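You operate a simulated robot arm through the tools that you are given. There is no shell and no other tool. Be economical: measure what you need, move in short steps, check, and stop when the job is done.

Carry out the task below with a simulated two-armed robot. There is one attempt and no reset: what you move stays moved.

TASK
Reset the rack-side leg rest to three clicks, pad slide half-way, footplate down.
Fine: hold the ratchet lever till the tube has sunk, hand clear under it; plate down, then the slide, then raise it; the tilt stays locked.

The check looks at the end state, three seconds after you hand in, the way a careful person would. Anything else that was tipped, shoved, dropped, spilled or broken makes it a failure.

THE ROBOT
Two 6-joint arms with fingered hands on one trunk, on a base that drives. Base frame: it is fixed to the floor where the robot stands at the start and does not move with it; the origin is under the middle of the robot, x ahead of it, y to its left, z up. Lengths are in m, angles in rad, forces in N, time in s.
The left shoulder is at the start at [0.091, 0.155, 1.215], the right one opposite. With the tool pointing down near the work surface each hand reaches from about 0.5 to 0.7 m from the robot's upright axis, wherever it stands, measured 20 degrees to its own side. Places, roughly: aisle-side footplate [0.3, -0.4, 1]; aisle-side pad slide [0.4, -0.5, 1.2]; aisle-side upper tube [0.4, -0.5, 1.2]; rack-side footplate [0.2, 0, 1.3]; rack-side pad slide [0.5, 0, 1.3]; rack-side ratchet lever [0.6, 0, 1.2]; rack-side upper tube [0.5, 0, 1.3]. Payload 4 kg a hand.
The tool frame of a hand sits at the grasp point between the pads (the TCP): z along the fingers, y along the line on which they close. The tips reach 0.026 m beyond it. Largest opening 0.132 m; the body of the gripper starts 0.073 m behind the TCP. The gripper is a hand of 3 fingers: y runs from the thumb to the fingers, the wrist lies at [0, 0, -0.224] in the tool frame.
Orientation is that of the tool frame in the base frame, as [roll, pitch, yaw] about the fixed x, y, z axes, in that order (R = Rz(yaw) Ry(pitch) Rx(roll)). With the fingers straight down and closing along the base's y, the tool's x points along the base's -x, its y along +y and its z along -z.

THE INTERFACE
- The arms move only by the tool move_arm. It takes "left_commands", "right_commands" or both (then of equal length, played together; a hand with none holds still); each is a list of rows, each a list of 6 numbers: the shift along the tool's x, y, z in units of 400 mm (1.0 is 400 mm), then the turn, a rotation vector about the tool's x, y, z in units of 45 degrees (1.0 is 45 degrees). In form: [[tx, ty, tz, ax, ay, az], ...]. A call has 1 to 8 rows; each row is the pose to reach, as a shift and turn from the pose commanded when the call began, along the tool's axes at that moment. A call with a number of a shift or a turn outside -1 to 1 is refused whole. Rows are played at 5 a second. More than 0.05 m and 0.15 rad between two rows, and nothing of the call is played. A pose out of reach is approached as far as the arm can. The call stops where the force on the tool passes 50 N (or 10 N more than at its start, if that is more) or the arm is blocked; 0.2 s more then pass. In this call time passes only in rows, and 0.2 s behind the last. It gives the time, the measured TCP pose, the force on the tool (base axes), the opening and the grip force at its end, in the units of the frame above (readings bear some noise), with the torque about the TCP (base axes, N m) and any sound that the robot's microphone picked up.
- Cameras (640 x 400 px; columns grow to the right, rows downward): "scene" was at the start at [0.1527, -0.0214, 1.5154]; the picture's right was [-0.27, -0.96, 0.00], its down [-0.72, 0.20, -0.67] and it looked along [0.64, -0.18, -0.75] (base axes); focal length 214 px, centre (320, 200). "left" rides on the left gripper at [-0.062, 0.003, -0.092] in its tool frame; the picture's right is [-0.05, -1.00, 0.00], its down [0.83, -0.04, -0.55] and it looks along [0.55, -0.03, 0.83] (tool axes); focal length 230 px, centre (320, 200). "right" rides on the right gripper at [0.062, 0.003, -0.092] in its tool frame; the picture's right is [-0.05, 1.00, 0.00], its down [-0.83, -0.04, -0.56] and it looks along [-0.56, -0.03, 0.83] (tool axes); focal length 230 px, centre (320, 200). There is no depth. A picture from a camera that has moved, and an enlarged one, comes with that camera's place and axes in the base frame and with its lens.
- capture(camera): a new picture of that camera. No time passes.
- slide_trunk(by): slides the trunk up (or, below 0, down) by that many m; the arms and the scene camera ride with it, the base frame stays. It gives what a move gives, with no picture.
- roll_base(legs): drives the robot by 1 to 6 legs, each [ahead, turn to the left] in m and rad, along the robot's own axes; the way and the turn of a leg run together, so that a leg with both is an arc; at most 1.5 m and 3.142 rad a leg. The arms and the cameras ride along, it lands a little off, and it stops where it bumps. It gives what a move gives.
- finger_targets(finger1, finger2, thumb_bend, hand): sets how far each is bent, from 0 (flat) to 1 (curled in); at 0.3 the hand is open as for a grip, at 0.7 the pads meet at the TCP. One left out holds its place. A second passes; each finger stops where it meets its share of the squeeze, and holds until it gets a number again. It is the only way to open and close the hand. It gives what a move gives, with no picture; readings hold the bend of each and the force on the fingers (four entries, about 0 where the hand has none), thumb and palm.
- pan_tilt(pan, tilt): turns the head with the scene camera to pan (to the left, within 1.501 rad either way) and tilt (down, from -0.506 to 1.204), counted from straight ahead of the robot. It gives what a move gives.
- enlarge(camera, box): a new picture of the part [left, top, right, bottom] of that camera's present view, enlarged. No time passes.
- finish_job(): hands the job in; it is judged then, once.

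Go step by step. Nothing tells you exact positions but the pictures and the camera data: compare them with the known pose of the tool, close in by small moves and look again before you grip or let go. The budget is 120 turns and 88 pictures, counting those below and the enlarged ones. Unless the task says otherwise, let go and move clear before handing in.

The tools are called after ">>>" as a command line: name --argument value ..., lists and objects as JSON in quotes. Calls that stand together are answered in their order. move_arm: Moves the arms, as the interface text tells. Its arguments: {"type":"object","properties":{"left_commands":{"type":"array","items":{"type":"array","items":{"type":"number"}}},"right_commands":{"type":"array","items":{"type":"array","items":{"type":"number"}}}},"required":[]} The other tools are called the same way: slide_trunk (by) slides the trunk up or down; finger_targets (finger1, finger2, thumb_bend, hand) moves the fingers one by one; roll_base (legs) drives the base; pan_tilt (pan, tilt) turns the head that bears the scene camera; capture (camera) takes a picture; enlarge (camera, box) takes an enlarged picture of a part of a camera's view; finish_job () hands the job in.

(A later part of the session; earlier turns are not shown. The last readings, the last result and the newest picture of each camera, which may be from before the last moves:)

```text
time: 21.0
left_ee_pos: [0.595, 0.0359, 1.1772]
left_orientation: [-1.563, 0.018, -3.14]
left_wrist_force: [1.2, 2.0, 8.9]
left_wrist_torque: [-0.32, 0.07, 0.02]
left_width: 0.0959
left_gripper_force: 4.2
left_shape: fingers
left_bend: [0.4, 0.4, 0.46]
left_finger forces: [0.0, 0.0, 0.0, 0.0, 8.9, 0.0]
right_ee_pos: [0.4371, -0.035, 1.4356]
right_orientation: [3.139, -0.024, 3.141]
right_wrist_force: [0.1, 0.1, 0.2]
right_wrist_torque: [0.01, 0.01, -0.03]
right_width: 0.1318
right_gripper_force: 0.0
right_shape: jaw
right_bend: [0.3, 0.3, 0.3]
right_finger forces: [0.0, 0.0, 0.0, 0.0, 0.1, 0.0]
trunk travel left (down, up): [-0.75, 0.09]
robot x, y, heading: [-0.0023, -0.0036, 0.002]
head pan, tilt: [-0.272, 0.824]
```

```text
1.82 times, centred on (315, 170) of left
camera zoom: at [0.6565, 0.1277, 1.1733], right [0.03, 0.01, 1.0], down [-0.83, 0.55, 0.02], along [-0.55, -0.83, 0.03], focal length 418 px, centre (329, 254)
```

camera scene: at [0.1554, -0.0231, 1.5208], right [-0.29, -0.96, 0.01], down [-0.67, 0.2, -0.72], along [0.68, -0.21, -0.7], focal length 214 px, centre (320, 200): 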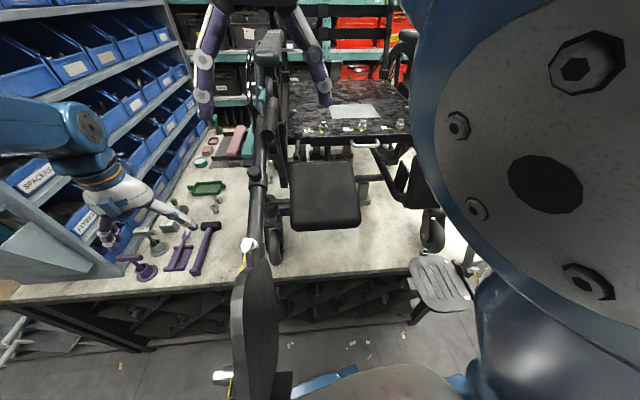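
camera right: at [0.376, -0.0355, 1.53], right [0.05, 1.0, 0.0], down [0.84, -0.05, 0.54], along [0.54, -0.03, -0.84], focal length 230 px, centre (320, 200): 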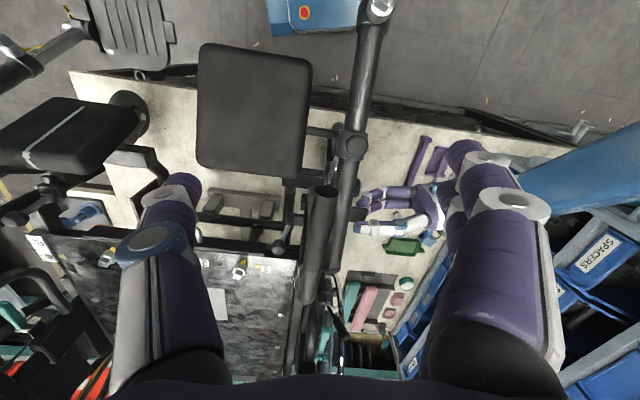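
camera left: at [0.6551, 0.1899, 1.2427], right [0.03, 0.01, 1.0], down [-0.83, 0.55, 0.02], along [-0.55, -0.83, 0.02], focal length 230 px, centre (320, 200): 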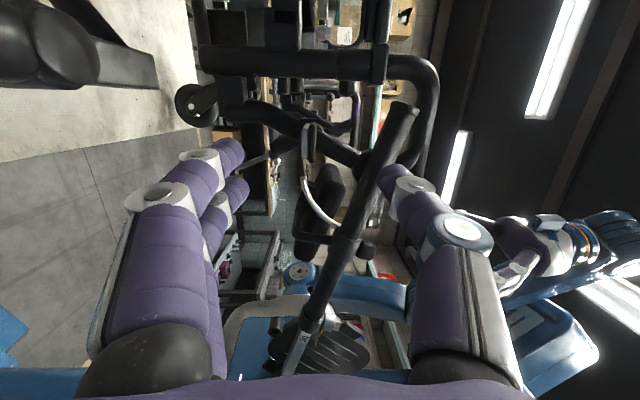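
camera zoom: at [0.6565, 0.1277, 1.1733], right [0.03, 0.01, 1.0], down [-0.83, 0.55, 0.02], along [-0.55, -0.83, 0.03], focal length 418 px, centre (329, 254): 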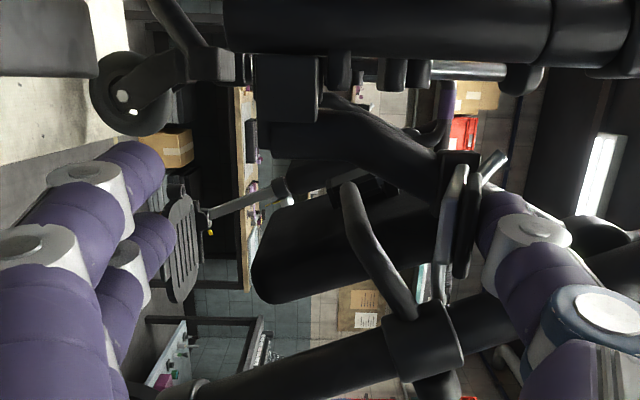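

Let me check from the head camera how far the tube has sunk.

>>> capture --camera "scene"

>>> move_arm --left_commands '[[0, 0.002, 0, 0, 0, 0], [0, 0.002, 0, 0, 0, 0], [0, 0.002, 0, 0, 0, 0], [0, 0.002, 0, 0, 0, 0], [0, 0.002, 0, 0, 0, 0], [0, 0.002, 0, 0, 0, 0], [0, 0.002, 0, 0, 0, 0], [0, 0.002, 0, 0, 0, 0]]'

>>> capture --camera "scene"

```text
54 pictures are left
camera scene: at [0.1556, -0.0322, 1.524], right [-0.39, -0.92, 0.01], down [-0.62, 0.25, -0.74], along [0.68, -0.29, -0.67], focal length 214 px, centre (320, 200)
```

scene: 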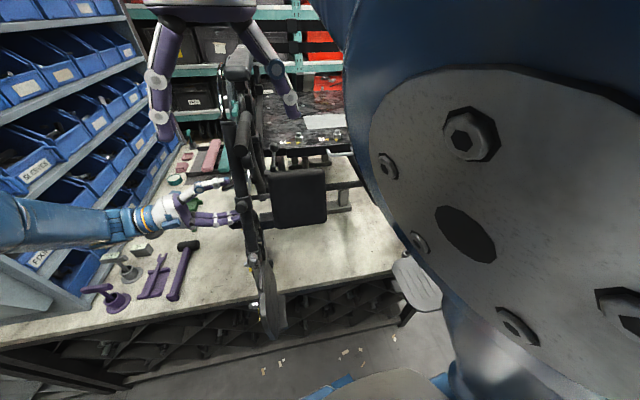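

```text
time: 22.8
left_ee_pos: [0.595, 0.0348, 1.175]
left_orientation: [-1.563, 0.019, -3.139]
left_wrist_force: [1.2, 1.5, 9.3]
left_wrist_torque: [-0.3, 0.07, 0.04]
left_width: 0.0966
left_gripper_force: 4.5
left_shape: fingers
left_bend: [0.4, 0.4, 0.46]
left_finger forces: [0.0, 0.0, 0.0, 0.0, 9.2, 0.0]
right_ee_pos: [0.4372, -0.0363, 1.4362]
right_orientation: [3.14, -0.022, 3.139]
right_wrist_force: [-0.8, -0.5, 0.8]
right_wrist_torque: [0.03, -0.03, -0.01]
right_width: 0.132
right_gripper_force: 0.0
right_shape: jaw
right_bend: [0.3, 0.3, 0.3]
right_finger forces: [0.1, 0.0, 0.1, 0.1, 0.0, 0.1]
trunk travel left (down, up): [-0.75, 0.09]
robot x, y, heading: [0.0029, 0.0018, 0.002]
head pan, tilt: [-0.272, 0.824]
```

```text
53 pictures are left
camera scene: at [0.1555, -0.0325, 1.5241], right [-0.39, -0.92, 0.01], down [-0.62, 0.25, -0.74], along [0.68, -0.29, -0.67], focal length 214 px, centre (320, 200)
```

scene: 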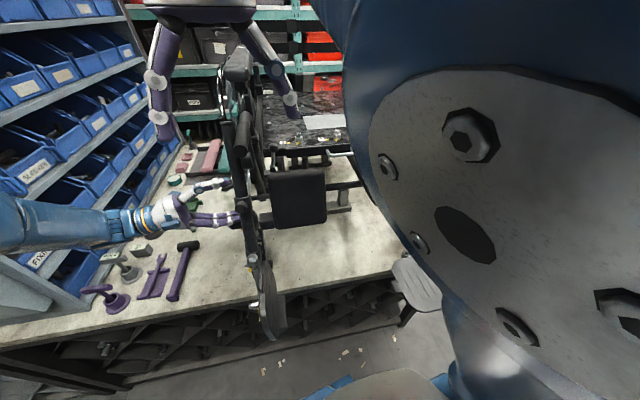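

The tube has come to rest at the bottom (no change over 1.8 s). I release the lever: up, then straight back out; and the right arm moves away from the head's view.

>>> move_arm --left_commands '[[0, -0.03, 0, 0, 0, 0], [0, -0.06, 0, 0, 0, 0], [0, -0.06, -0.08, 0, 0, 0], [0, -0.06, -0.18, 0, 0, 0], [0, -0.06, -0.28, 0, 0, 0], [0, -0.06, -0.38, 0, 0, 0]]' --right_commands '[[0, 0, 0, 0, 0, 0], [0, -0.08, 0, 0, 0, 0], [0, -0.18, 0, 0, 0, 0], [0, -0.28, 0, 0, 0, 0], [0, -0.38, 0, 0, 0, 0], [0, -0.48, 0, 0, 0, 0]]'

>>> capture --camera "scene"

>>> capture --camera "left"

```text
time: 24.2
left_ee_pos: [0.595, 0.184, 1.1969]
left_orientation: [-1.565, 0.018, 3.14]
left_wrist_force: [-0.3, -0.2, 0.5]
left_wrist_torque: [0.0, -0.01, 0.01]
left_width: 0.0843
left_gripper_force: 0.1
left_shape: fingers
left_bend: [0.4, 0.4, 0.5]
left_finger forces: [0.1, 0.0, 0.0, 0.0, 0.1, 0.1]
right_ee_pos: [0.4539, -0.2323, 1.4352]
right_orientation: [3.14, -0.05, -3.141]
right_wrist_force: [0.8, 0.1, 0.1]
right_wrist_torque: [0.04, 0.03, 0.0]
right_width: 0.1317
right_gripper_force: 0.0
right_shape: jaw
right_bend: [0.3, 0.3, 0.3]
right_finger forces: [0.1, 0.1, 0.0, 0.0, 0.0, 0.0]
right hand out of reach, approached as far as the arm can: row 3, 4, 5, 6
trunk travel left (down, up): [-0.75, 0.09]
robot x, y, heading: [0.002, 0.0029, -0.003]
head pan, tilt: [-0.272, 0.824]
```

```text
52 pictures are left
camera scene: at [0.1557, -0.0221, 1.5151], right [-0.27, -0.96, 0.01], down [-0.72, 0.2, -0.67], along [0.64, -0.18, -0.75], focal length 214 px, centre (320, 200)
```

scene: 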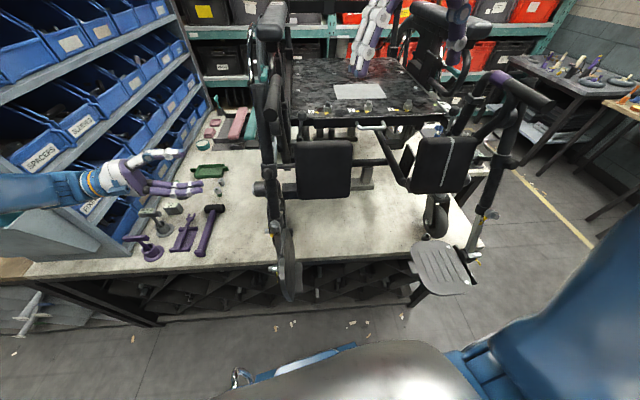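

```text
51 pictures are left
camera left: at [0.6587, 0.2769, 1.1945], right [0.03, 0.01, 1.0], down [-0.83, 0.56, 0.03], along [-0.56, -0.83, 0.02], focal length 230 px, centre (320, 200)
```

left: 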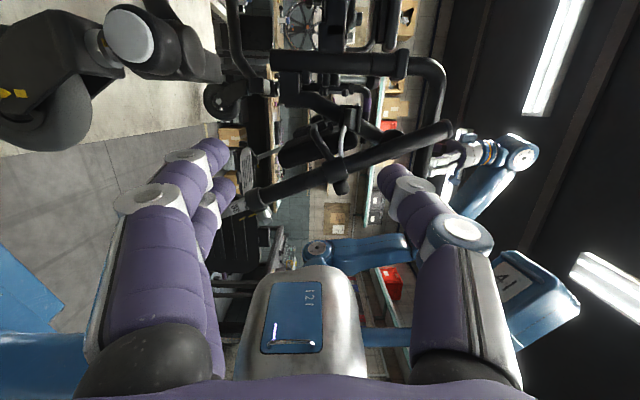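

Now the tube hangs down, like the aisle-side one. Zooming on both to compare footplate and pad positions.

>>> enlarge --camera "scene" --box '[225, 120, 385, 310]'

>>> enlarge --camera "scene" --box '[390, 90, 550, 300]'

>>> enlarge --camera "left" --box '[210, 90, 470, 290]'

```text
2.11 times, centred on (305, 215) of scene
camera zoom: at [0.1557, -0.0221, 1.5151], right [-0.27, -0.96, 0.01], down [-0.72, 0.2, -0.67], along [0.64, -0.18, -0.75], focal length 452 px, centre (352, 168)
```

zoom: 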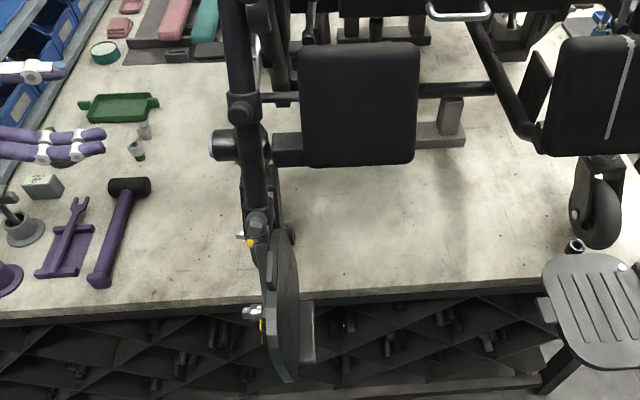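

```text
1.90 times, centred on (470, 195) of scene
camera zoom: at [0.1557, -0.0221, 1.5151], right [-0.27, -0.96, 0.01], down [-0.72, 0.2, -0.67], along [0.64, -0.18, -0.75], focal length 408 px, centre (34, 210)
```

zoom: 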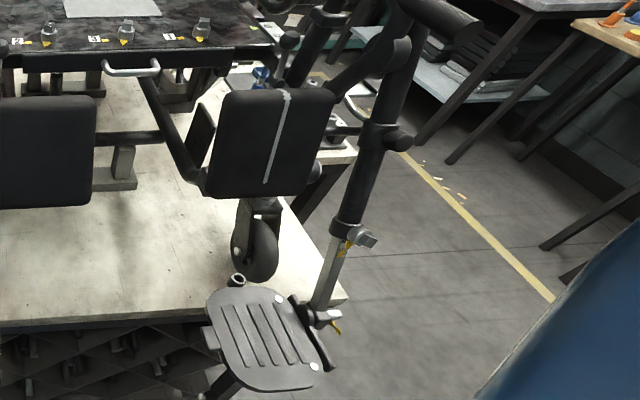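

```text
2.00 times, centred on (340, 190) of left
camera zoom: at [0.6587, 0.2769, 1.1945], right [0.03, 0.01, 1.0], down [-0.83, 0.56, 0.03], along [-0.56, -0.83, 0.02], focal length 460 px, centre (280, 220)
```

zoom: 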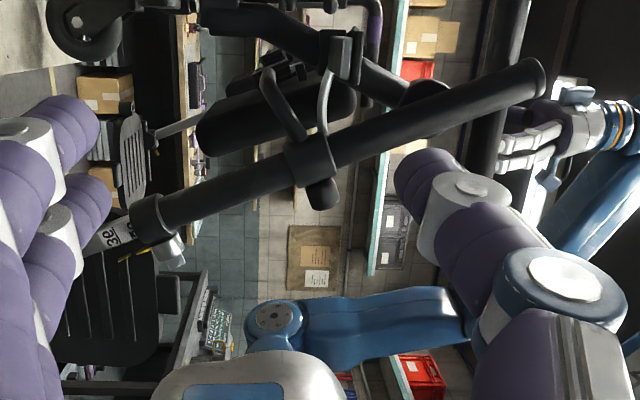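

The tube now rests at the bottom. The rack-side footplate stands upright in the x–z plane (tread facing the tube side), hinged at its lower edge, so it must be pushed inward (-y) at the top. It is at about x 0.38, rather close to me, so I back the base up 0.2 m.

>>> roll_base --legs '[[-0.2, 0]]'

>>> capture --camera "scene"

>>> capture --camera "left"

```text
time: 25.8
left_ee_pos: [0.3986, 0.1824, 1.1966]
left_orientation: [-1.565, 0.015, 3.136]
left_wrist_force: [-0.4, -0.6, 0.7]
left_wrist_torque: [0.01, -0.02, -0.01]
left_width: 0.0846
left_gripper_force: 0.1
left_shape: fingers
left_bend: [0.4, 0.4, 0.5]
left_finger forces: [0.0, 0.0, 0.0, 0.0, 0.1, 0.1]
right_ee_pos: [0.2541, -0.2315, 1.4351]
right_orientation: [-3.14, -0.052, 3.139]
right_wrist_force: [0.4, -0.2, -0.1]
right_wrist_torque: [0.0, 0.04, 0.05]
right_width: 0.1316
right_gripper_force: 0.1
right_shape: jaw
right_bend: [0.3, 0.3, 0.3]
right_finger forces: [0.0, 0.1, 0.0, 0.1, 0.0, 0.0]
trunk travel left (down, up): [-0.75, 0.09]
robot x, y, heading: [-0.2039, 0.0018, -0.001]
head pan, tilt: [-0.272, 0.824]
```

```text
47 pictures are left
camera scene: at [-0.0428, -0.0218, 1.5145], right [-0.27, -0.96, 0.01], down [-0.72, 0.2, -0.66], along [0.64, -0.18, -0.75], focal length 214 px, centre (320, 200)
```

scene: 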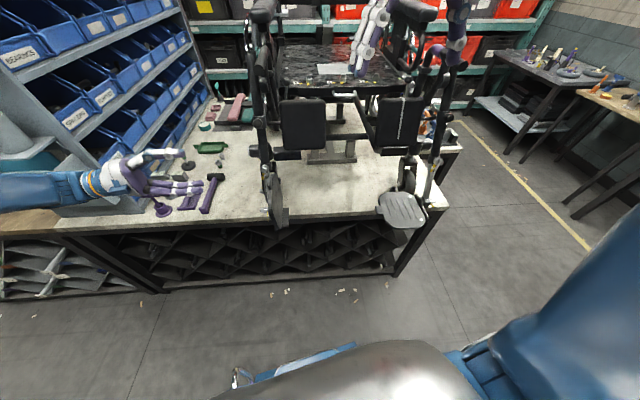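

```text
46 pictures are left
camera left: at [0.4601, 0.2752, 1.1923], right [0.04, 0.01, 1.0], down [-0.83, 0.56, 0.03], along [-0.56, -0.83, 0.03], focal length 230 px, centre (320, 200)
```

left: 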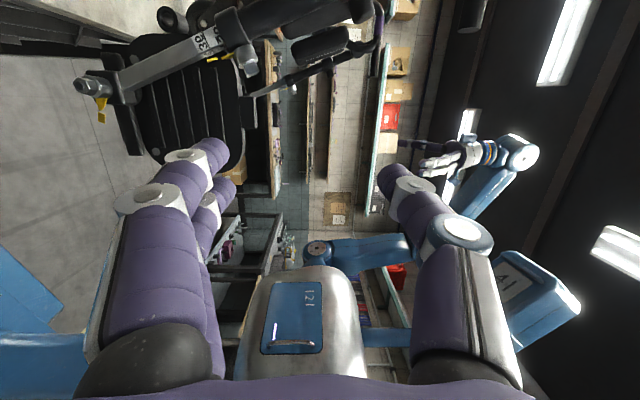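

The plate is now clearly seen: hinge bar along its lower edge (z≈0.96), top edge z≈1.106, x from 0.32 to 0.465; the tube only covers x>0.40. I'll close the left hand to a point and bring it level with the plate's upper part at x≈0.35, still outside.

>>> finger_targets --hand "left" --finger1 0.7 --finger2 0.7 --thumb_bend 0.7

>>> move_arm --left_commands '[[0.03, 0.07, 0, 0, 0, 0], [0.06, 0.14, 0, 0, 0, 0], [0.09, 0.21, 0, 0, 0, 0], [0.1215, 0.28, 0, 0, 0, 0]]'

>>> capture --camera "left"

```text
time: 26.8
left_ee_pos: [0.3734, 0.1818, 1.2079]
left_orientation: [-1.563, 0.037, 3.132]
left_wrist_force: [0.5, 0.3, -0.1]
left_wrist_torque: [0.01, 0.05, -0.03]
left_width: 0.006
left_gripper_force: 0.1
left_shape: fingers
left_bend: [0.7, 0.7, 0.7]
left_finger forces: [0.1, 0.0, 0.1, 0.0, 0.0, 0.0]
right_ee_pos: [0.2447, -0.2323, 1.4135]
right_orientation: [-3.141, -0.118, 3.139]
right_wrist_force: [0.2, 0.4, -0.1]
right_wrist_torque: [0.03, 0.01, 0.0]
right_width: 0.1321
right_gripper_force: 0.1
right_shape: jaw
right_bend: [0.3, 0.3, 0.3]
right_finger forces: [0.0, 0.0, 0.0, 0.0, 0.0, 0.1]
trunk travel left (down, up): [-0.75, 0.09]
robot x, y, heading: [-0.2034, 0.0002, -0.002]
head pan, tilt: [-0.272, 0.824]
```

```text
time: 27.8
left_ee_pos: [0.3273, 0.1813, 1.0941]
left_orientation: [-1.56, 0.038, 3.132]
left_wrist_force: [0.1, -1.4, -0.3]
left_wrist_torque: [0.01, -0.05, -0.01]
left_width: 0.0061
left_gripper_force: 0.0
left_shape: fingers
left_bend: [0.7, 0.7, 0.7]
left_finger forces: [0.0, 0.0, 0.1, 0.0, 0.0, 0.0]
right_ee_pos: [0.2435, -0.232, 1.4133]
right_orientation: [-3.141, -0.118, 3.14]
right_wrist_force: [-0.5, -0.1, 0.5]
right_wrist_torque: [0.03, -0.03, -0.02]
right_width: 0.132
right_gripper_force: 0.1
right_shape: jaw
right_bend: [0.3, 0.3, 0.3]
right_finger forces: [0.0, 0.1, 0.0, 0.1, 0.1, 0.0]
trunk travel left (down, up): [-0.75, 0.09]
robot x, y, heading: [-0.2012, 0.0007, -0.003]
head pan, tilt: [-0.272, 0.824]
```

```text
45 pictures are left
camera left: at [0.39, 0.2732, 1.0919], right [0.01, 0.01, 1.0], down [-0.83, 0.56, 0.01], along [-0.56, -0.83, 0.02], focal length 230 px, centre (320, 200)
```

left: 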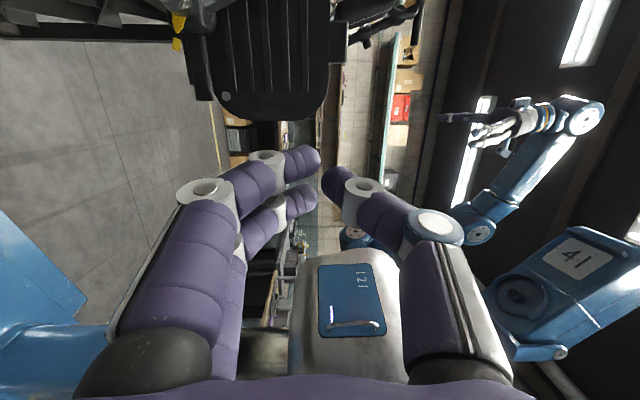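

The hand is level with the plate's upper part; I shift 2.5 cm forward in x and advance to just short of the plate.

>>> move_arm --left_commands '[[-0.03, 0.01, 0.08, 0, 0, 0], [-0.0625, 0.022, 0.17, 0, 0, 0], [-0.0625, 0.022, 0.26, 0, 0, 0], [-0.0625, 0.022, 0.34, 0, 0, 0]]'

>>> capture --camera "left"

>>> enlarge --camera "scene" --box '[180, 100, 340, 240]'

```text
time: 28.8
left_ee_pos: [0.3518, 0.0446, 1.0862]
left_orientation: [-1.564, 0.035, 3.137]
left_wrist_force: [0.2, 0.1, -0.7]
left_wrist_torque: [0.0, -0.01, 0.02]
left_width: 0.0061
left_gripper_force: 0.1
left_shape: fingers
left_bend: [0.7, 0.7, 0.7]
left_finger forces: [0.0, 0.1, 0.0, 0.0, 0.0, 0.0]
right_ee_pos: [0.2442, -0.234, 1.4138]
right_orientation: [3.141, -0.119, 3.139]
right_wrist_force: [-0.1, 0.1, -1.0]
right_wrist_torque: [0.04, 0.03, 0.0]
right_width: 0.1321
right_gripper_force: 0.0
right_shape: jaw
right_bend: [0.3, 0.3, 0.3]
right_finger forces: [0.0, 0.0, 0.0, 0.1, 0.0, 0.0]
trunk travel left (down, up): [-0.75, 0.09]
robot x, y, heading: [-0.2032, -0.0006, -0.003]
head pan, tilt: [-0.272, 0.824]
```

```text
44 pictures are left
camera left: at [0.4141, 0.1364, 1.0839], right [0.02, 0.01, 1.0], down [-0.83, 0.56, 0.01], along [-0.56, -0.83, 0.02], focal length 230 px, centre (320, 200)
```

left: 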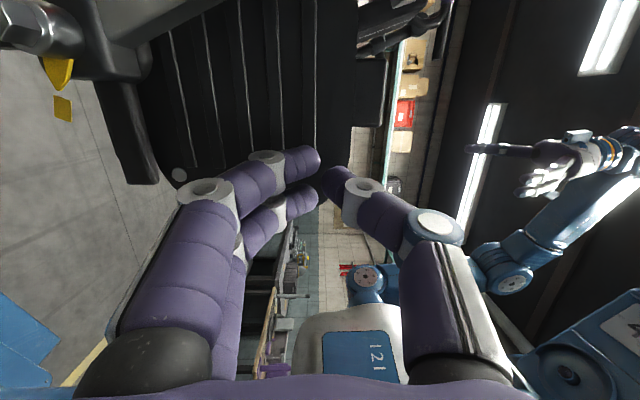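

```text
2.86 times, centred on (260, 170) of scene
camera zoom: at [-0.0473, -0.0241, 1.515], right [-0.27, -0.96, 0.0], down [-0.72, 0.2, -0.67], along [0.64, -0.18, -0.75], focal length 613 px, centre (491, 286)
```

zoom: 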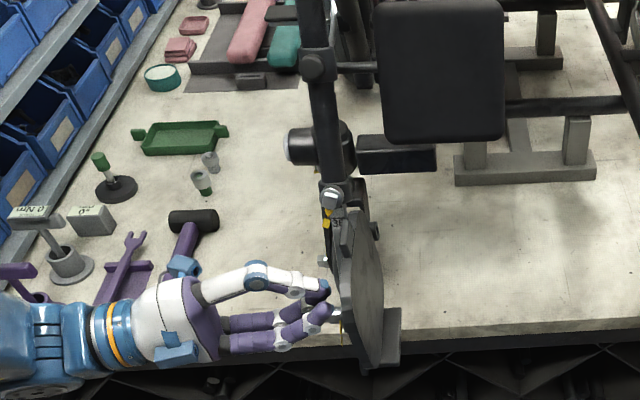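

Fingertips are just off the plate's outer face near its top. Pushing inward gently.

>>> move_arm --left_commands '[[0, 0, 0.04, 0, 0, 0], [0, 0, 0.08, 0, 0, 0], [0, 0, 0.12, 0, 0, 0], [0, 0, 0.16, 0, 0, 0], [0, 0, 0.2, 0, 0, 0]]'

>>> enlarge --camera "scene" --box '[180, 100, 340, 240]'

```text
time: 30.0
left_ee_pos: [0.3522, -0.0338, 1.0871]
left_orientation: [-1.563, 0.033, 3.137]
left_wrist_force: [0.7, 0.4, -0.4]
left_wrist_torque: [-0.02, 0.01, -0.02]
left_width: 0.0062
left_gripper_force: 0.1
left_shape: fingers
left_bend: [0.7, 0.7, 0.7]
left_finger forces: [0.0, 0.0, 0.1, 0.1, 0.0, 0.0]
right_ee_pos: [0.2445, -0.234, 1.4135]
right_orientation: [-3.142, -0.118, 3.138]
right_wrist_force: [0.0, 0.2, 0.4]
right_wrist_torque: [0.05, 0.02, 0.02]
right_width: 0.1319
right_gripper_force: 0.0
right_shape: jaw
right_bend: [0.3, 0.3, 0.3]
right_finger forces: [0.1, 0.0, 0.0, 0.0, 0.0, 0.1]
trunk travel left (down, up): [-0.75, 0.09]
robot x, y, heading: [-0.2031, -0.0005, -0.004]
head pan, tilt: [-0.272, 0.824]
```

```text
2.86 times, centred on (260, 170) of scene
camera zoom: at [-0.0474, -0.023, 1.5151], right [-0.27, -0.96, 0.0], down [-0.72, 0.2, -0.67], along [0.64, -0.18, -0.75], focal length 613 px, centre (491, 286)
```

zoom: 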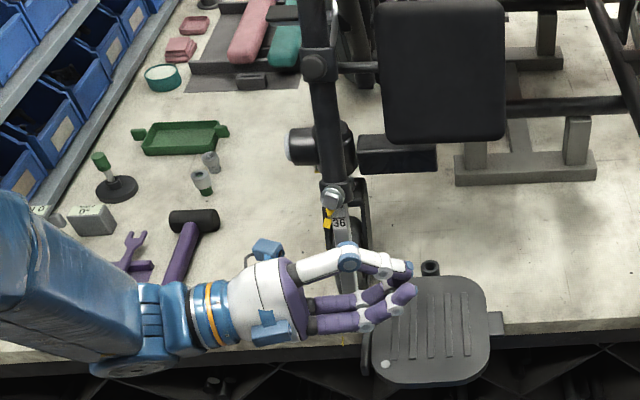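

The footplate dropped flat. I withdraw the hand straight out and then inspect the pad-slide collar and tube for its travel limits.

>>> move_arm --left_commands '[[0, 0, -0.12, 0, 0, 0], [0, 0, -0.24, 0, 0, 0], [0, 0, -0.36, 0, 0, 0], [0, 0, -0.48, 0, 0, 0], [0, 0, -0.58, 0, 0, 0]]'

>>> move_arm --left_commands '[[-0.1, -0.08, 0, 0, 0, 0], [-0.2, -0.16, 0, 0, 0, 0], [-0.3, -0.24, 0, 0, 0, 0], [-0.4, -0.3, 0, 0, 0, 0]]'

>>> capture --camera "left"

>>> enlarge --camera "scene" --box '[220, 60, 340, 200]'

```text
time: 31.2
left_ee_pos: [0.3549, 0.1987, 1.088]
left_orientation: [-1.56, 0.038, 3.133]
left_wrist_force: [-0.3, 0.2, 1.4]
left_wrist_torque: [-0.01, 0.01, 0.0]
left_width: 0.0061
left_gripper_force: 0.0
left_shape: fingers
left_bend: [0.7, 0.7, 0.7]
left_finger forces: [0.0, 0.1, 0.0, 0.1, 0.0, 0.0]
right_ee_pos: [0.2437, -0.23, 1.4134]
right_orientation: [-3.141, -0.119, 3.139]
right_wrist_force: [0.6, 0.1, -0.9]
right_wrist_torque: [0.02, 0.01, -0.04]
right_width: 0.132
right_gripper_force: 0.1
right_shape: jaw
right_bend: [0.3, 0.3, 0.3]
right_finger forces: [0.1, 0.0, 0.1, 0.0, 0.0, 0.0]
trunk travel left (down, up): [-0.75, 0.09]
robot x, y, heading: [-0.2025, 0.0003, 0.002]
head pan, tilt: [-0.272, 0.824]
```

```text
refused: row 1 steps farther than a row can; nothing moved
```

```text
41 pictures are left
camera left: at [0.4169, 0.2913, 1.0859], right [0.01, 0.01, 1.0], down [-0.83, 0.56, 0.01], along [-0.56, -0.83, 0.02], focal length 230 px, centre (320, 200)
```

left: 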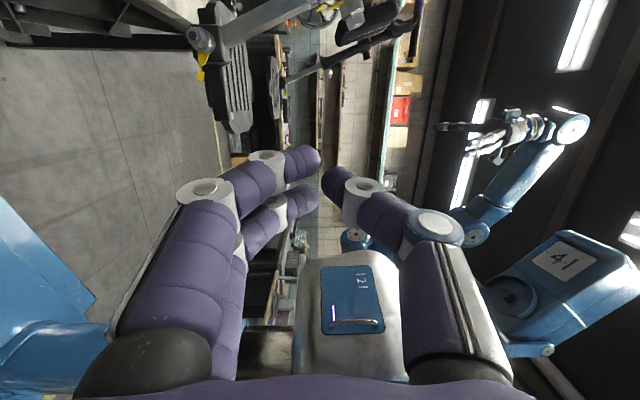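

```text
2.86 times, centred on (280, 130) of scene
camera zoom: at [-0.0475, -0.0203, 1.5151], right [-0.27, -0.96, 0.01], down [-0.72, 0.2, -0.67], along [0.64, -0.18, -0.75], focal length 613 px, centre (434, 400)
```

zoom: 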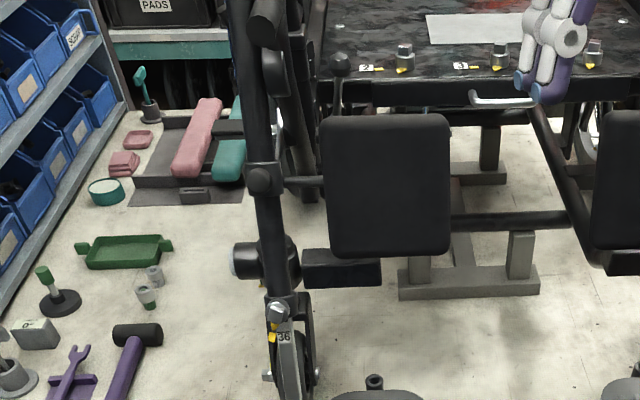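

Rows were too long; repeating in smaller steps to bring the left camera level with the collar.

>>> move_arm --left_commands '[[-0.075, -0.05, 0, 0, 0, 0], [-0.15, -0.1, 0, 0, 0, 0], [-0.225, -0.15, 0, 0, 0, 0], [-0.3, -0.2, 0, 0, 0, 0], [-0.375, -0.25, 0, 0, 0, 0]]'

>>> capture --camera "left"

>>> enlarge --camera "left" --box '[200, 60, 440, 220]'

```text
time: 32.1
left_ee_pos: [0.4277, 0.1966, 1.1669]
left_orientation: [-1.559, 0.059, 3.126]
left_wrist_force: [0.0, 0.3, -0.5]
left_wrist_torque: [0.01, 0.02, 0.03]
left_width: 0.0055
left_gripper_force: 0.1
left_shape: fingers
left_bend: [0.7, 0.7, 0.7]
left_finger forces: [0.0, 0.0, 0.1, 0.0, 0.0, 0.0]
right_ee_pos: [0.2356, -0.233, 1.3913]
right_orientation: [-3.14, -0.194, 3.138]
right_wrist_force: [-0.5, -0.3, 0.3]
right_wrist_torque: [0.03, -0.02, 0.01]
right_width: 0.1317
right_gripper_force: 0.0
right_shape: jaw
right_bend: [0.3, 0.3, 0.3]
right_finger forces: [0.1, 0.0, 0.1, 0.0, 0.0, 0.0]
trunk travel left (down, up): [-0.75, 0.09]
robot x, y, heading: [-0.2057, 0.0011, -0.007]
head pan, tilt: [-0.272, 0.824]
stopped in row 4 (left hand): the arm was blocked; the commanded pose is now the measured one
```

```text
39 pictures are left
camera left: at [0.4918, 0.2889, 1.1654], right [-0.01, 0.01, 1.0], down [-0.82, 0.57, -0.01], along [-0.57, -0.82, 0.0], focal length 230 px, centre (320, 200)
```

left: 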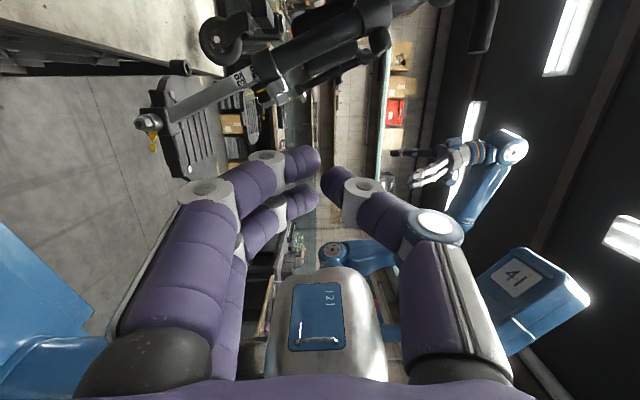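

```text
2.50 times, centred on (320, 140) of left
camera zoom: at [0.4918, 0.2889, 1.1654], right [-0.01, 0.01, 1.0], down [-0.82, 0.57, -0.01], along [-0.57, -0.82, 0.0], focal length 575 px, centre (320, 350)
```

zoom: 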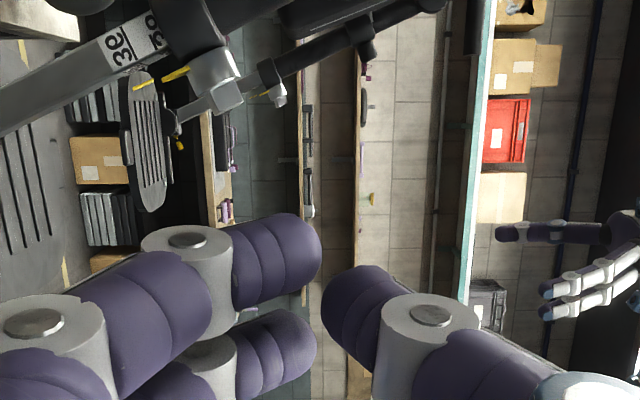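

The arm reports being blocked; I look at the surroundings before moving on.

>>> pan_tilt --pan 0.3 --tilt 0.75

>>> capture --camera "scene"

```text
time: 33.1
left_ee_pos: [0.4292, 0.1977, 1.1643]
left_orientation: [-1.56, 0.058, 3.126]
left_wrist_force: [1.0, -0.4, -0.7]
left_wrist_torque: [0.0, 0.01, -0.01]
left_width: 0.006
left_gripper_force: 0.0
left_shape: fingers
left_bend: [0.7, 0.7, 0.7]
left_finger forces: [0.0, 0.0, 0.0, 0.0, 0.0, 0.1]
right_ee_pos: [0.2358, -0.2318, 1.3912]
right_orientation: [-3.141, -0.189, 3.138]
right_wrist_force: [0.3, 0.7, 0.3]
right_wrist_torque: [0.02, -0.02, 0.06]
right_width: 0.132
right_gripper_force: 0.0
right_shape: jaw
right_bend: [0.3, 0.3, 0.3]
right_finger forces: [0.0, 0.1, 0.0, 0.1, 0.0, 0.0]
trunk travel left (down, up): [-0.75, 0.09]
robot x, y, heading: [-0.2053, 0.0031, -0.009]
head pan, tilt: [0.3, 0.75]
```

```text
37 pictures are left
camera scene: at [-0.0441, 0.0238, 1.521], right [0.29, -0.96, -0.01], down [-0.67, -0.2, -0.72], along [0.69, 0.21, -0.7], focal length 214 px, centre (320, 200)
```

scene: 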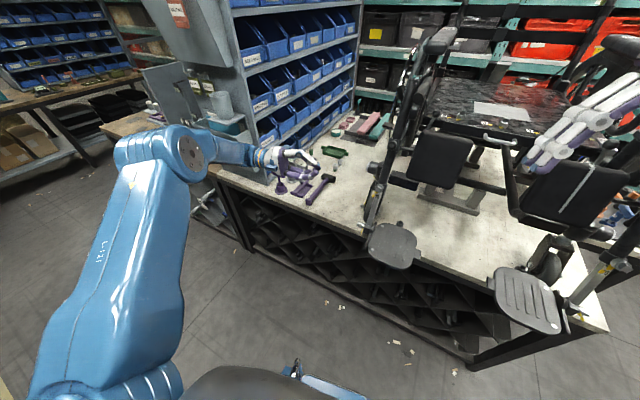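

The forearm is close to the rack's end with a bowl on it. Zooming to see what it may be touching.

>>> enlarge --camera "scene" --box '[110, 60, 350, 220]'

```text
2.50 times, centred on (230, 140) of scene
camera zoom: at [-0.0441, 0.0238, 1.521], right [0.29, -0.96, -0.01], down [-0.67, -0.2, -0.72], along [0.69, 0.21, -0.7], focal length 536 px, centre (545, 350)
```

zoom: 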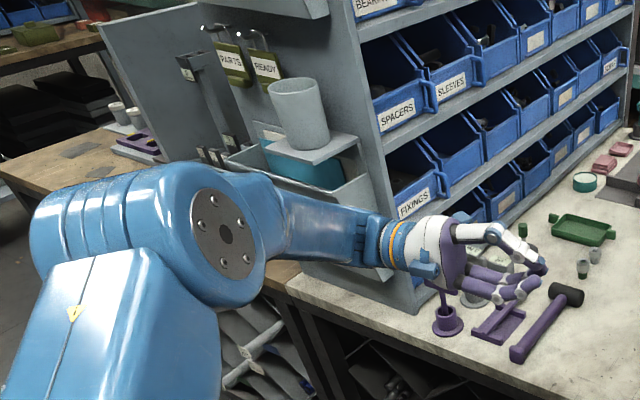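

The forearm is brushing the end of the rack's side panel. I back the left hand off the way it came and will use the right arm for the slide instead, from the open side.

>>> move_arm --left_commands '[[0.05, 0.03, 0, 0, 0, 0], [0.1, 0.07, 0, 0, 0, 0], [0.15, 0.11, 0, 0, 0, 0], [0.2, 0.15, 0, 0, 0, 0]]'

>>> enlarge --camera "scene" --box '[110, 60, 350, 220]'

```text
time: 33.4
left_ee_pos: [0.3988, 0.1962, 1.1721]
left_orientation: [-1.557, 0.08, 3.12]
left_wrist_force: [1.1, 0.6, 0.8]
left_wrist_torque: [-0.01, 0.0, 0.02]
left_width: 0.0057
left_gripper_force: 0.0
left_shape: fingers
left_bend: [0.7, 0.7, 0.7]
left_finger forces: [0.0, 0.1, 0.0, 0.0, 0.1, 0.0]
right_ee_pos: [0.2241, -0.2326, 1.3723]
right_orientation: [-3.141, -0.26, 3.138]
right_wrist_force: [-0.7, 0.8, 0.0]
right_wrist_torque: [0.02, -0.03, -0.01]
right_width: 0.1321
right_gripper_force: 0.0
right_shape: jaw
right_bend: [0.3, 0.3, 0.3]
right_finger forces: [0.0, 0.0, 0.1, 0.0, 0.1, 0.0]
trunk travel left (down, up): [-0.75, 0.09]
robot x, y, heading: [-0.205, -0.0035, -0.007]
head pan, tilt: [0.3, 0.75]
stopped in row 1 (left hand): the arm was blocked; the commanded pose is now the measured one
```

```text
2.50 times, centred on (230, 140) of scene
camera zoom: at [-0.0466, 0.0242, 1.5213], right [0.29, -0.96, -0.01], down [-0.67, -0.2, -0.72], along [0.69, 0.21, -0.69], focal length 536 px, centre (545, 350)
```

zoom: 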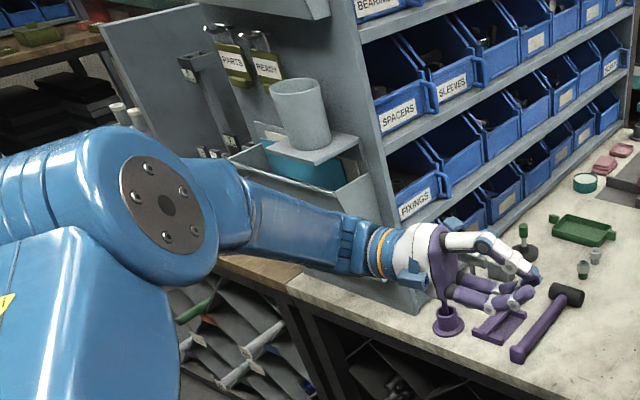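

The rack is actually well beyond (x>0.55), so the blocks come from the left arm's own joint limits in this pose. I'll relax it by yawing the hand toward +x, and bring the right hand back within easy reach.

>>> move_arm --left_commands '[[0, 0, -0.01, 0, -0.12, 0], [0, 0, -0.02, 0, -0.24, 0], [0, 0, -0.03, 0, -0.36, 0], [0, 0, -0.04, 0, -0.48, 0], [0, 0, -0.05, 0, -0.6, 0]]' --right_commands '[[0, 0.05, 0, 0, 0, 0], [0, 0.1, 0, 0, 0, 0], [0, 0.15, 0, 0, 0, 0], [0, 0.2, 0, 0, 0, 0], [0, 0.25, 0, 0, 0, 0]]'

>>> pan_tilt --pan 0.0 --tilt 0.75

>>> capture --camera "scene"

```text
time: 34.6
left_ee_pos: [0.401, 0.2175, 1.1703]
left_orientation: [-1.521, 0.063, -2.687]
left_wrist_force: [-0.2, -0.1, 0.0]
left_wrist_torque: [0.01, 0.04, -0.01]
left_width: 0.0058
left_gripper_force: 0.1
left_shape: fingers
left_bend: [0.7, 0.7, 0.7]
left_finger forces: [0.1, 0.1, 0.0, 0.0, 0.0, 0.0]
right_ee_pos: [0.2258, -0.1295, 1.3876]
right_orientation: [-3.14, -0.217, 3.137]
right_wrist_force: [-0.7, 0.3, -0.4]
right_wrist_torque: [-0.01, -0.04, 0.0]
right_width: 0.1321
right_gripper_force: 0.2
right_shape: jaw
right_bend: [0.3, 0.3, 0.3]
right_finger forces: [0.0, 0.0, 0.1, 0.0, 0.0, 0.1]
right hand out of reach, approached as far as the arm can: row 1, 2, 3, 4, 5
trunk travel left (down, up): [-0.75, 0.09]
robot x, y, heading: [-0.2043, -0.0013, -0.003]
head pan, tilt: [0.3, 0.75]
```

```text
time: 35.4
left_ee_pos: [0.4011, 0.2157, 1.1709]
left_orientation: [-1.523, 0.064, -2.69]
left_wrist_force: [0.8, 1.6, 0.4]
left_wrist_torque: [-0.01, 0.03, 0.03]
left_width: 0.0057
left_gripper_force: 0.1
left_shape: fingers
left_bend: [0.7, 0.7, 0.7]
left_finger forces: [0.0, 0.0, 0.0, 0.0, 0.1, 0.0]
right_ee_pos: [0.228, -0.1315, 1.3862]
right_orientation: [3.14, -0.219, 3.137]
right_wrist_force: [0.1, 0.6, 0.5]
right_wrist_torque: [0.01, 0.01, 0.04]
right_width: 0.132
right_gripper_force: 0.1
right_shape: jaw
right_bend: [0.3, 0.3, 0.3]
right_finger forces: [0.0, 0.1, 0.0, 0.0, 0.0, 0.1]
trunk travel left (down, up): [-0.75, 0.09]
robot x, y, heading: [-0.2021, 0.0003, -0.003]
head pan, tilt: [0.0, 0.75]
```

```text
34 pictures are left
camera scene: at [-0.0407, -0.0011, 1.5209], right [0.0, -1.0, 0.0], down [-0.7, 0.0, -0.72], along [0.72, 0.0, -0.7], focal length 214 px, centre (320, 200)
```

scene: 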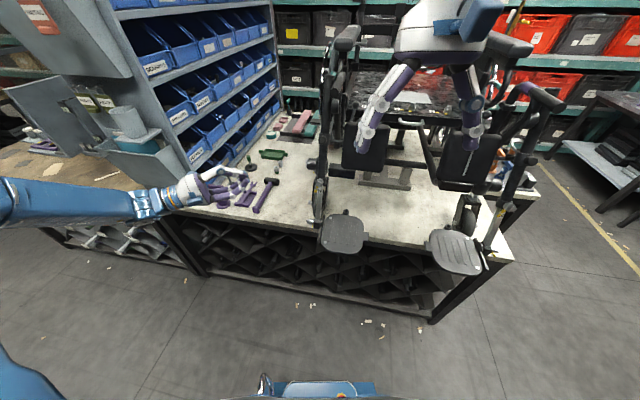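

Both footplates are down now. Next the right hand: turn it to point forward and down and bring it in front of the rack-side collar (expected near (0.51, -0.02, 1.20)) for a look.

>>> move_arm --right_commands '[[-0.04, 0.03, 0.035, 0, -0.125, 0], [-0.08, 0.06, 0.07, 0, -0.25, 0], [-0.12, 0.09, 0.105, 0, -0.375, 0], [-0.16, 0.12, 0.14, 0, -0.5, 0], [-0.2, 0.15, 0.175, 0, -0.625, 0], [-0.24, 0.18, 0.21, 0, -0.75, 0], [-0.28, 0.22, 0.245, 0, -0.875, 0], [-0.318, 0.25, 0.278, 0, -1.0, 0]]'

>>> capture --camera "right"

```text
time: 37.2
left_ee_pos: [0.4017, 0.2153, 1.1711]
left_orientation: [-1.526, 0.067, -2.692]
left_wrist_force: [-0.3, 0.1, 0.4]
left_wrist_torque: [-0.01, 0.0, 0.01]
left_width: 0.0057
left_gripper_force: 0.0
left_shape: fingers
left_bend: [0.7, 0.7, 0.7]
left_finger forces: [0.1, 0.0, 0.0, 0.0, 0.1, 0.0]
right_ee_pos: [0.4046, -0.0949, 1.2748]
right_orientation: [3.068, 0.571, 3.089]
right_wrist_force: [-1.0, -0.5, -0.1]
right_wrist_torque: [-0.03, 0.0, 0.03]
right_width: 0.1319
right_gripper_force: 0.1
right_shape: jaw
right_bend: [0.3, 0.3, 0.3]
right_finger forces: [0.0, 0.0, 0.0, 0.1, 0.1, 0.0]
right hand out of reach, approached as far as the arm can: row 1, 2, 3, 4, 5, 6, 7, 8
trunk travel left (down, up): [-0.75, 0.09]
robot x, y, heading: [-0.2017, -0.0, -0.011]
head pan, tilt: [0.0, 0.75]
```

```text
33 pictures are left
camera right: at [0.3018, -0.0932, 1.3184], right [0.06, 0.99, 0.09], down [0.4, -0.11, 0.91], along [0.92, -0.02, -0.4], focal length 230 px, centre (320, 200)
```

right: 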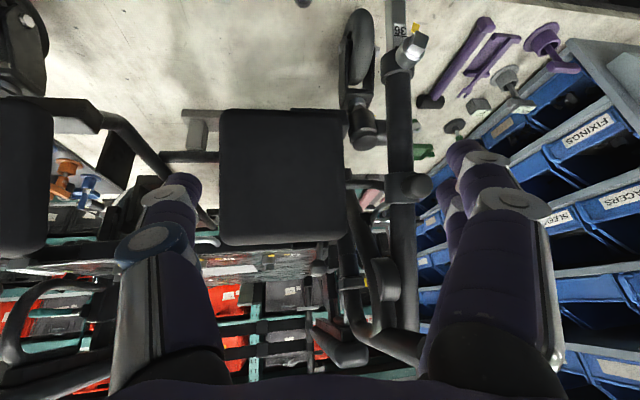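

Good front view (upside down). I zoom on the tube and collar.

>>> enlarge --camera "right" --box '[320, 20, 480, 240]'

>>> enlarge --camera "scene" --box '[280, 50, 380, 270]'

```text
1.82 times, centred on (400, 130) of right
camera zoom: at [0.3018, -0.0932, 1.3184], right [0.06, 0.99, 0.09], down [0.4, -0.11, 0.91], along [0.92, -0.02, -0.4], focal length 418 px, centre (174, 327)
```

zoom: 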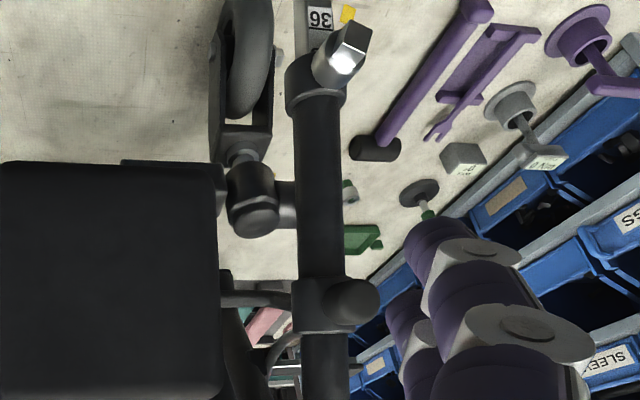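

```text
1.82 times, centred on (330, 160) of scene
camera zoom: at [-0.0447, 0.0239, 1.5204], right [0.29, -0.96, -0.01], down [-0.67, -0.2, -0.71], along [0.68, 0.21, -0.7], focal length 390 px, centre (302, 273)
```

zoom: 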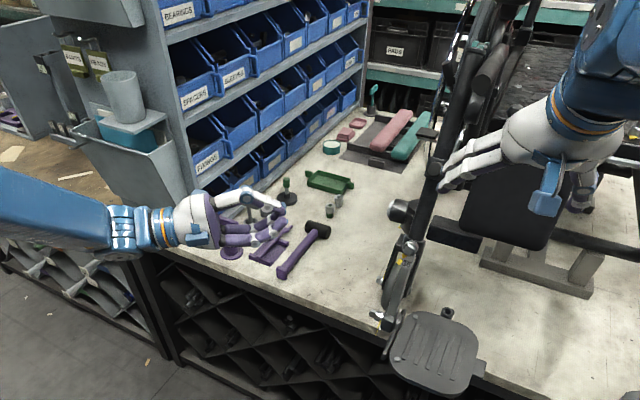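

Geometry: tube runs from pivot (0.546, 1.295) down through collar (0.516, -0.01, 1.22) to the lower clamp (0.474, 1.108); the knob points at me from about (0.478, -0.012, 1.236). I'll back the base 0.1 m for comfortable reach and turn the right hand toward the knob axis.

>>> roll_base --legs '[[-0.1, 0]]'

>>> move_arm --right_commands '[[0, 0.0, 0, 0, -0.13, 0], [0, 0.0, 0, 0, -0.26, 0], [0, 0.0, 0, 0, -0.39, 0], [0, 0.0, 0, 0, -0.52, 0], [0, 0.0, 0, 0, -0.65, 0], [0, 0.0, 0, 0, -0.78, 0]]'

```text
time: 38.3
left_ee_pos: [0.3126, 0.2179, 1.164]
left_orientation: [-1.533, 0.054, -2.686]
left_wrist_force: [-1.6, 0.2, -0.6]
left_wrist_torque: [-0.02, -0.01, 0.15]
left_width: 0.0056
left_gripper_force: 0.0
left_shape: fingers
left_bend: [0.7, 0.7, 0.7]
left_finger forces: [0.0, 0.0, 0.1, 0.1, 0.0, 0.0]
right_ee_pos: [0.3125, -0.0912, 1.2893]
right_orientation: [3.094, 0.608, 3.109]
right_wrist_force: [-1.0, -0.1, -0.9]
right_wrist_torque: [-0.03, -0.07, -0.03]
right_width: 0.132
right_gripper_force: 0.0
right_shape: jaw
right_bend: [0.3, 0.3, 0.3]
right_finger forces: [0.0, 0.0, 0.0, 0.1, 0.0, 0.0]
trunk travel left (down, up): [-0.75, 0.09]
robot x, y, heading: [-0.3037, 0.0019, -0.008]
head pan, tilt: [0.0, 0.75]
```

```text
time: 39.9
left_ee_pos: [0.275, 0.2134, 1.185]
left_orientation: [-1.509, 0.092, -2.695]
left_wrist_force: [0.8, 0.4, 0.5]
left_wrist_torque: [0.04, 0.02, -0.02]
left_width: 0.0056
left_gripper_force: 0.0
left_shape: fingers
left_bend: [0.7, 0.7, 0.7]
left_finger forces: [0.0, 0.0, 0.0, 0.0, 0.0, 0.1]
right_ee_pos: [0.3574, -0.1305, 1.2849]
right_orientation: [2.856, 1.07, 2.84]
right_wrist_force: [-0.7, 0.0, 0.5]
right_wrist_torque: [-0.04, -0.01, 0.01]
right_width: 0.132
right_gripper_force: 0.0
right_shape: jaw
right_bend: [0.3, 0.3, 0.3]
right_finger forces: [0.1, 0.0, 0.1, 0.1, 0.0, 0.0]
right hand out of reach, approached as far as the arm can: row 1, 2, 3, 4, 5, 6
trunk travel left (down, up): [-0.75, 0.09]
robot x, y, heading: [-0.3001, 0.0005, -0.005]
head pan, tilt: [0.0, 0.75]
stopped in row 6 (right hand): the arm was blocked; the commanded pose is now the measured one
```

I'll fix the orientation to the knob axis and move to a pre-grasp 6 cm in front of the knob, with the hand narrowed so it stays clear of the pad.

>>> finger_targets --hand "right" --finger1 0.48 --finger2 0.48 --thumb_bend 0.48

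>>> move_arm --right_commands '[[0.009, 0.07, 0.045, 0.003, -0.04, -0.045], [0.018, 0.145, 0.09, 0.006, -0.08, -0.09], [0.027, 0.22, 0.135, 0.01, -0.12, -0.135], [0.036, 0.29, 0.18, 0.013, -0.15, -0.182]]'

>>> capture --camera "right"

```text
time: 41.1
left_ee_pos: [0.2576, 0.2106, 1.1941]
left_orientation: [-1.496, 0.11, -2.698]
left_wrist_force: [0.1, -0.2, -0.4]
left_wrist_torque: [0.01, 0.01, 0.02]
left_width: 0.0057
left_gripper_force: 0.0
left_shape: fingers
left_bend: [0.7, 0.7, 0.7]
left_finger forces: [0.1, 0.0, 0.0, 0.0, 0.0, 0.0]
right_ee_pos: [0.3423, -0.1352, 1.2529]
right_orientation: [2.832, 0.996, 2.811]
right_wrist_force: [0.3, 0.0, 0.0]
right_wrist_torque: [0.0, 0.01, 0.02]
right_width: 0.0746
right_gripper_force: 0.0
right_shape: fingers
right_bend: [0.48, 0.48, 0.48]
right_finger forces: [0.0, 0.0, 0.0, 0.0, 0.0, 0.1]
trunk travel left (down, up): [-0.75, 0.09]
robot x, y, heading: [-0.3012, 0.0016, -0.001]
head pan, tilt: [0.0, 0.75]
stopped (right hand): the arm was blocked; the commanded pose is now the measured one
```

```text
time: 42.3
left_ee_pos: [0.2399, 0.208, 1.2035]
left_orientation: [-1.488, 0.133, -2.7]
left_wrist_force: [-0.4, 0.5, -0.8]
left_wrist_torque: [-0.01, -0.02, 0.04]
left_width: 0.0055
left_gripper_force: 0.0
left_shape: fingers
left_bend: [0.7, 0.7, 0.7]
left_finger forces: [0.0, 0.0, 0.0, 0.0, 0.1, 0.1]
right_ee_pos: [0.4368, -0.1064, 1.338]
right_orientation: [2.757, 1.223, 2.709]
right_wrist_force: [-0.9, -0.6, 0.4]
right_wrist_torque: [0.01, 0.0, -0.03]
right_width: 0.0746
right_gripper_force: 0.1
right_shape: fingers
right_bend: [0.48, 0.48, 0.48]
right_finger forces: [0.1, 0.1, 0.0, 0.0, 0.0, 0.0]
right hand out of reach, approached as far as the arm can: row 1, 2, 3, 4
trunk travel left (down, up): [-0.75, 0.09]
robot x, y, heading: [-0.2987, 0.0009, -0.0]
head pan, tilt: [0.0, 0.75]
stopped in row 4 (right hand): the arm was blocked; the commanded pose is now the measured one
```

```text
30 pictures are left
camera right: at [0.3285, -0.0924, 1.3098], right [0.09, 0.98, 0.18], down [-0.27, -0.15, 0.95], along [0.96, -0.13, 0.26], focal length 230 px, centre (320, 200)
```

right: 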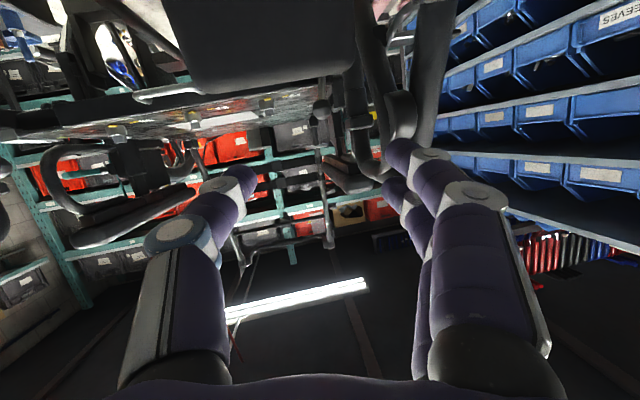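

The right wrist can't reach that attitude comfortably, and the armrest end sits just above. The left hand pointing sideways worked well, so I'll use it on the knob instead. First I withdraw the right hand and tip it back down.

>>> move_arm --right_commands '[[0, -0.02, -0.06, 0, 0.1, 0], [0, -0.04, -0.12, 0, 0.2, 0], [0, -0.08, -0.18, 0, 0.35, 0], [0, -0.12, -0.24, 0, 0.5, 0], [0, -0.18, -0.3, 0, 0.65, 0], [0, -0.24, -0.34, 0, 0.8, 0]]'

>>> pan_tilt --pan 0.0 --tilt 0.7

>>> capture --camera "scene"

```text
time: 43.7
left_ee_pos: [0.2413, 0.2033, 1.2026]
left_orientation: [-1.493, 0.131, -2.701]
left_wrist_force: [0.4, -0.1, -0.2]
left_wrist_torque: [-0.01, 0.01, -0.01]
left_width: 0.0056
left_gripper_force: 0.1
left_shape: fingers
left_bend: [0.7, 0.7, 0.7]
left_finger forces: [0.0, 0.0, 0.0, 0.0, 0.0, 0.1]
right_ee_pos: [0.3137, -0.197, 1.3388]
right_orientation: [3.011, 0.576, 3.007]
right_wrist_force: [-0.7, -0.6, 0.4]
right_wrist_torque: [0.0, -0.02, 0.03]
right_width: 0.0745
right_gripper_force: 0.1
right_shape: fingers
right_bend: [0.48, 0.48, 0.48]
right_finger forces: [0.0, 0.0, 0.0, 0.0, 0.0, 0.0]
right hand out of reach, approached as far as the arm can: row 1, 4, 5, 6
trunk travel left (down, up): [-0.75, 0.09]
robot x, y, heading: [-0.3004, -0.0009, -0.0]
head pan, tilt: [0.0, 0.75]
```

```text
time: 44.4
left_ee_pos: [0.2419, 0.2053, 1.2019]
left_orientation: [-1.489, 0.129, -2.7]
left_wrist_force: [-0.5, -0.5, 0.4]
left_wrist_torque: [0.04, 0.0, -0.01]
left_width: 0.0058
left_gripper_force: 0.1
left_shape: fingers
left_bend: [0.7, 0.7, 0.7]
left_finger forces: [0.1, 0.0, 0.0, 0.0, 0.1, 0.0]
right_ee_pos: [0.3148, -0.197, 1.3388]
right_orientation: [3.015, 0.576, 3.008]
right_wrist_force: [0.3, -1.0, 0.0]
right_wrist_torque: [0.0, -0.04, -0.02]
right_width: 0.0745
right_gripper_force: 0.0
right_shape: fingers
right_bend: [0.48, 0.48, 0.48]
right_finger forces: [0.0, 0.0, 0.1, 0.1, 0.0, 0.0]
trunk travel left (down, up): [-0.75, 0.09]
robot x, y, heading: [-0.3007, 0.0026, -0.007]
head pan, tilt: [0.0, 0.7]
```

```text
29 pictures are left
camera scene: at [-0.1372, -0.001, 1.5252], right [0.0, -1.0, 0.0], down [-0.66, 0.0, -0.75], along [0.75, 0.0, -0.66], focal length 214 px, centre (320, 200)
```

scene: 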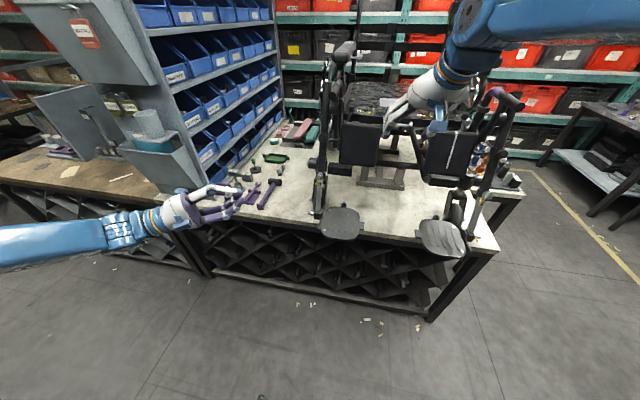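

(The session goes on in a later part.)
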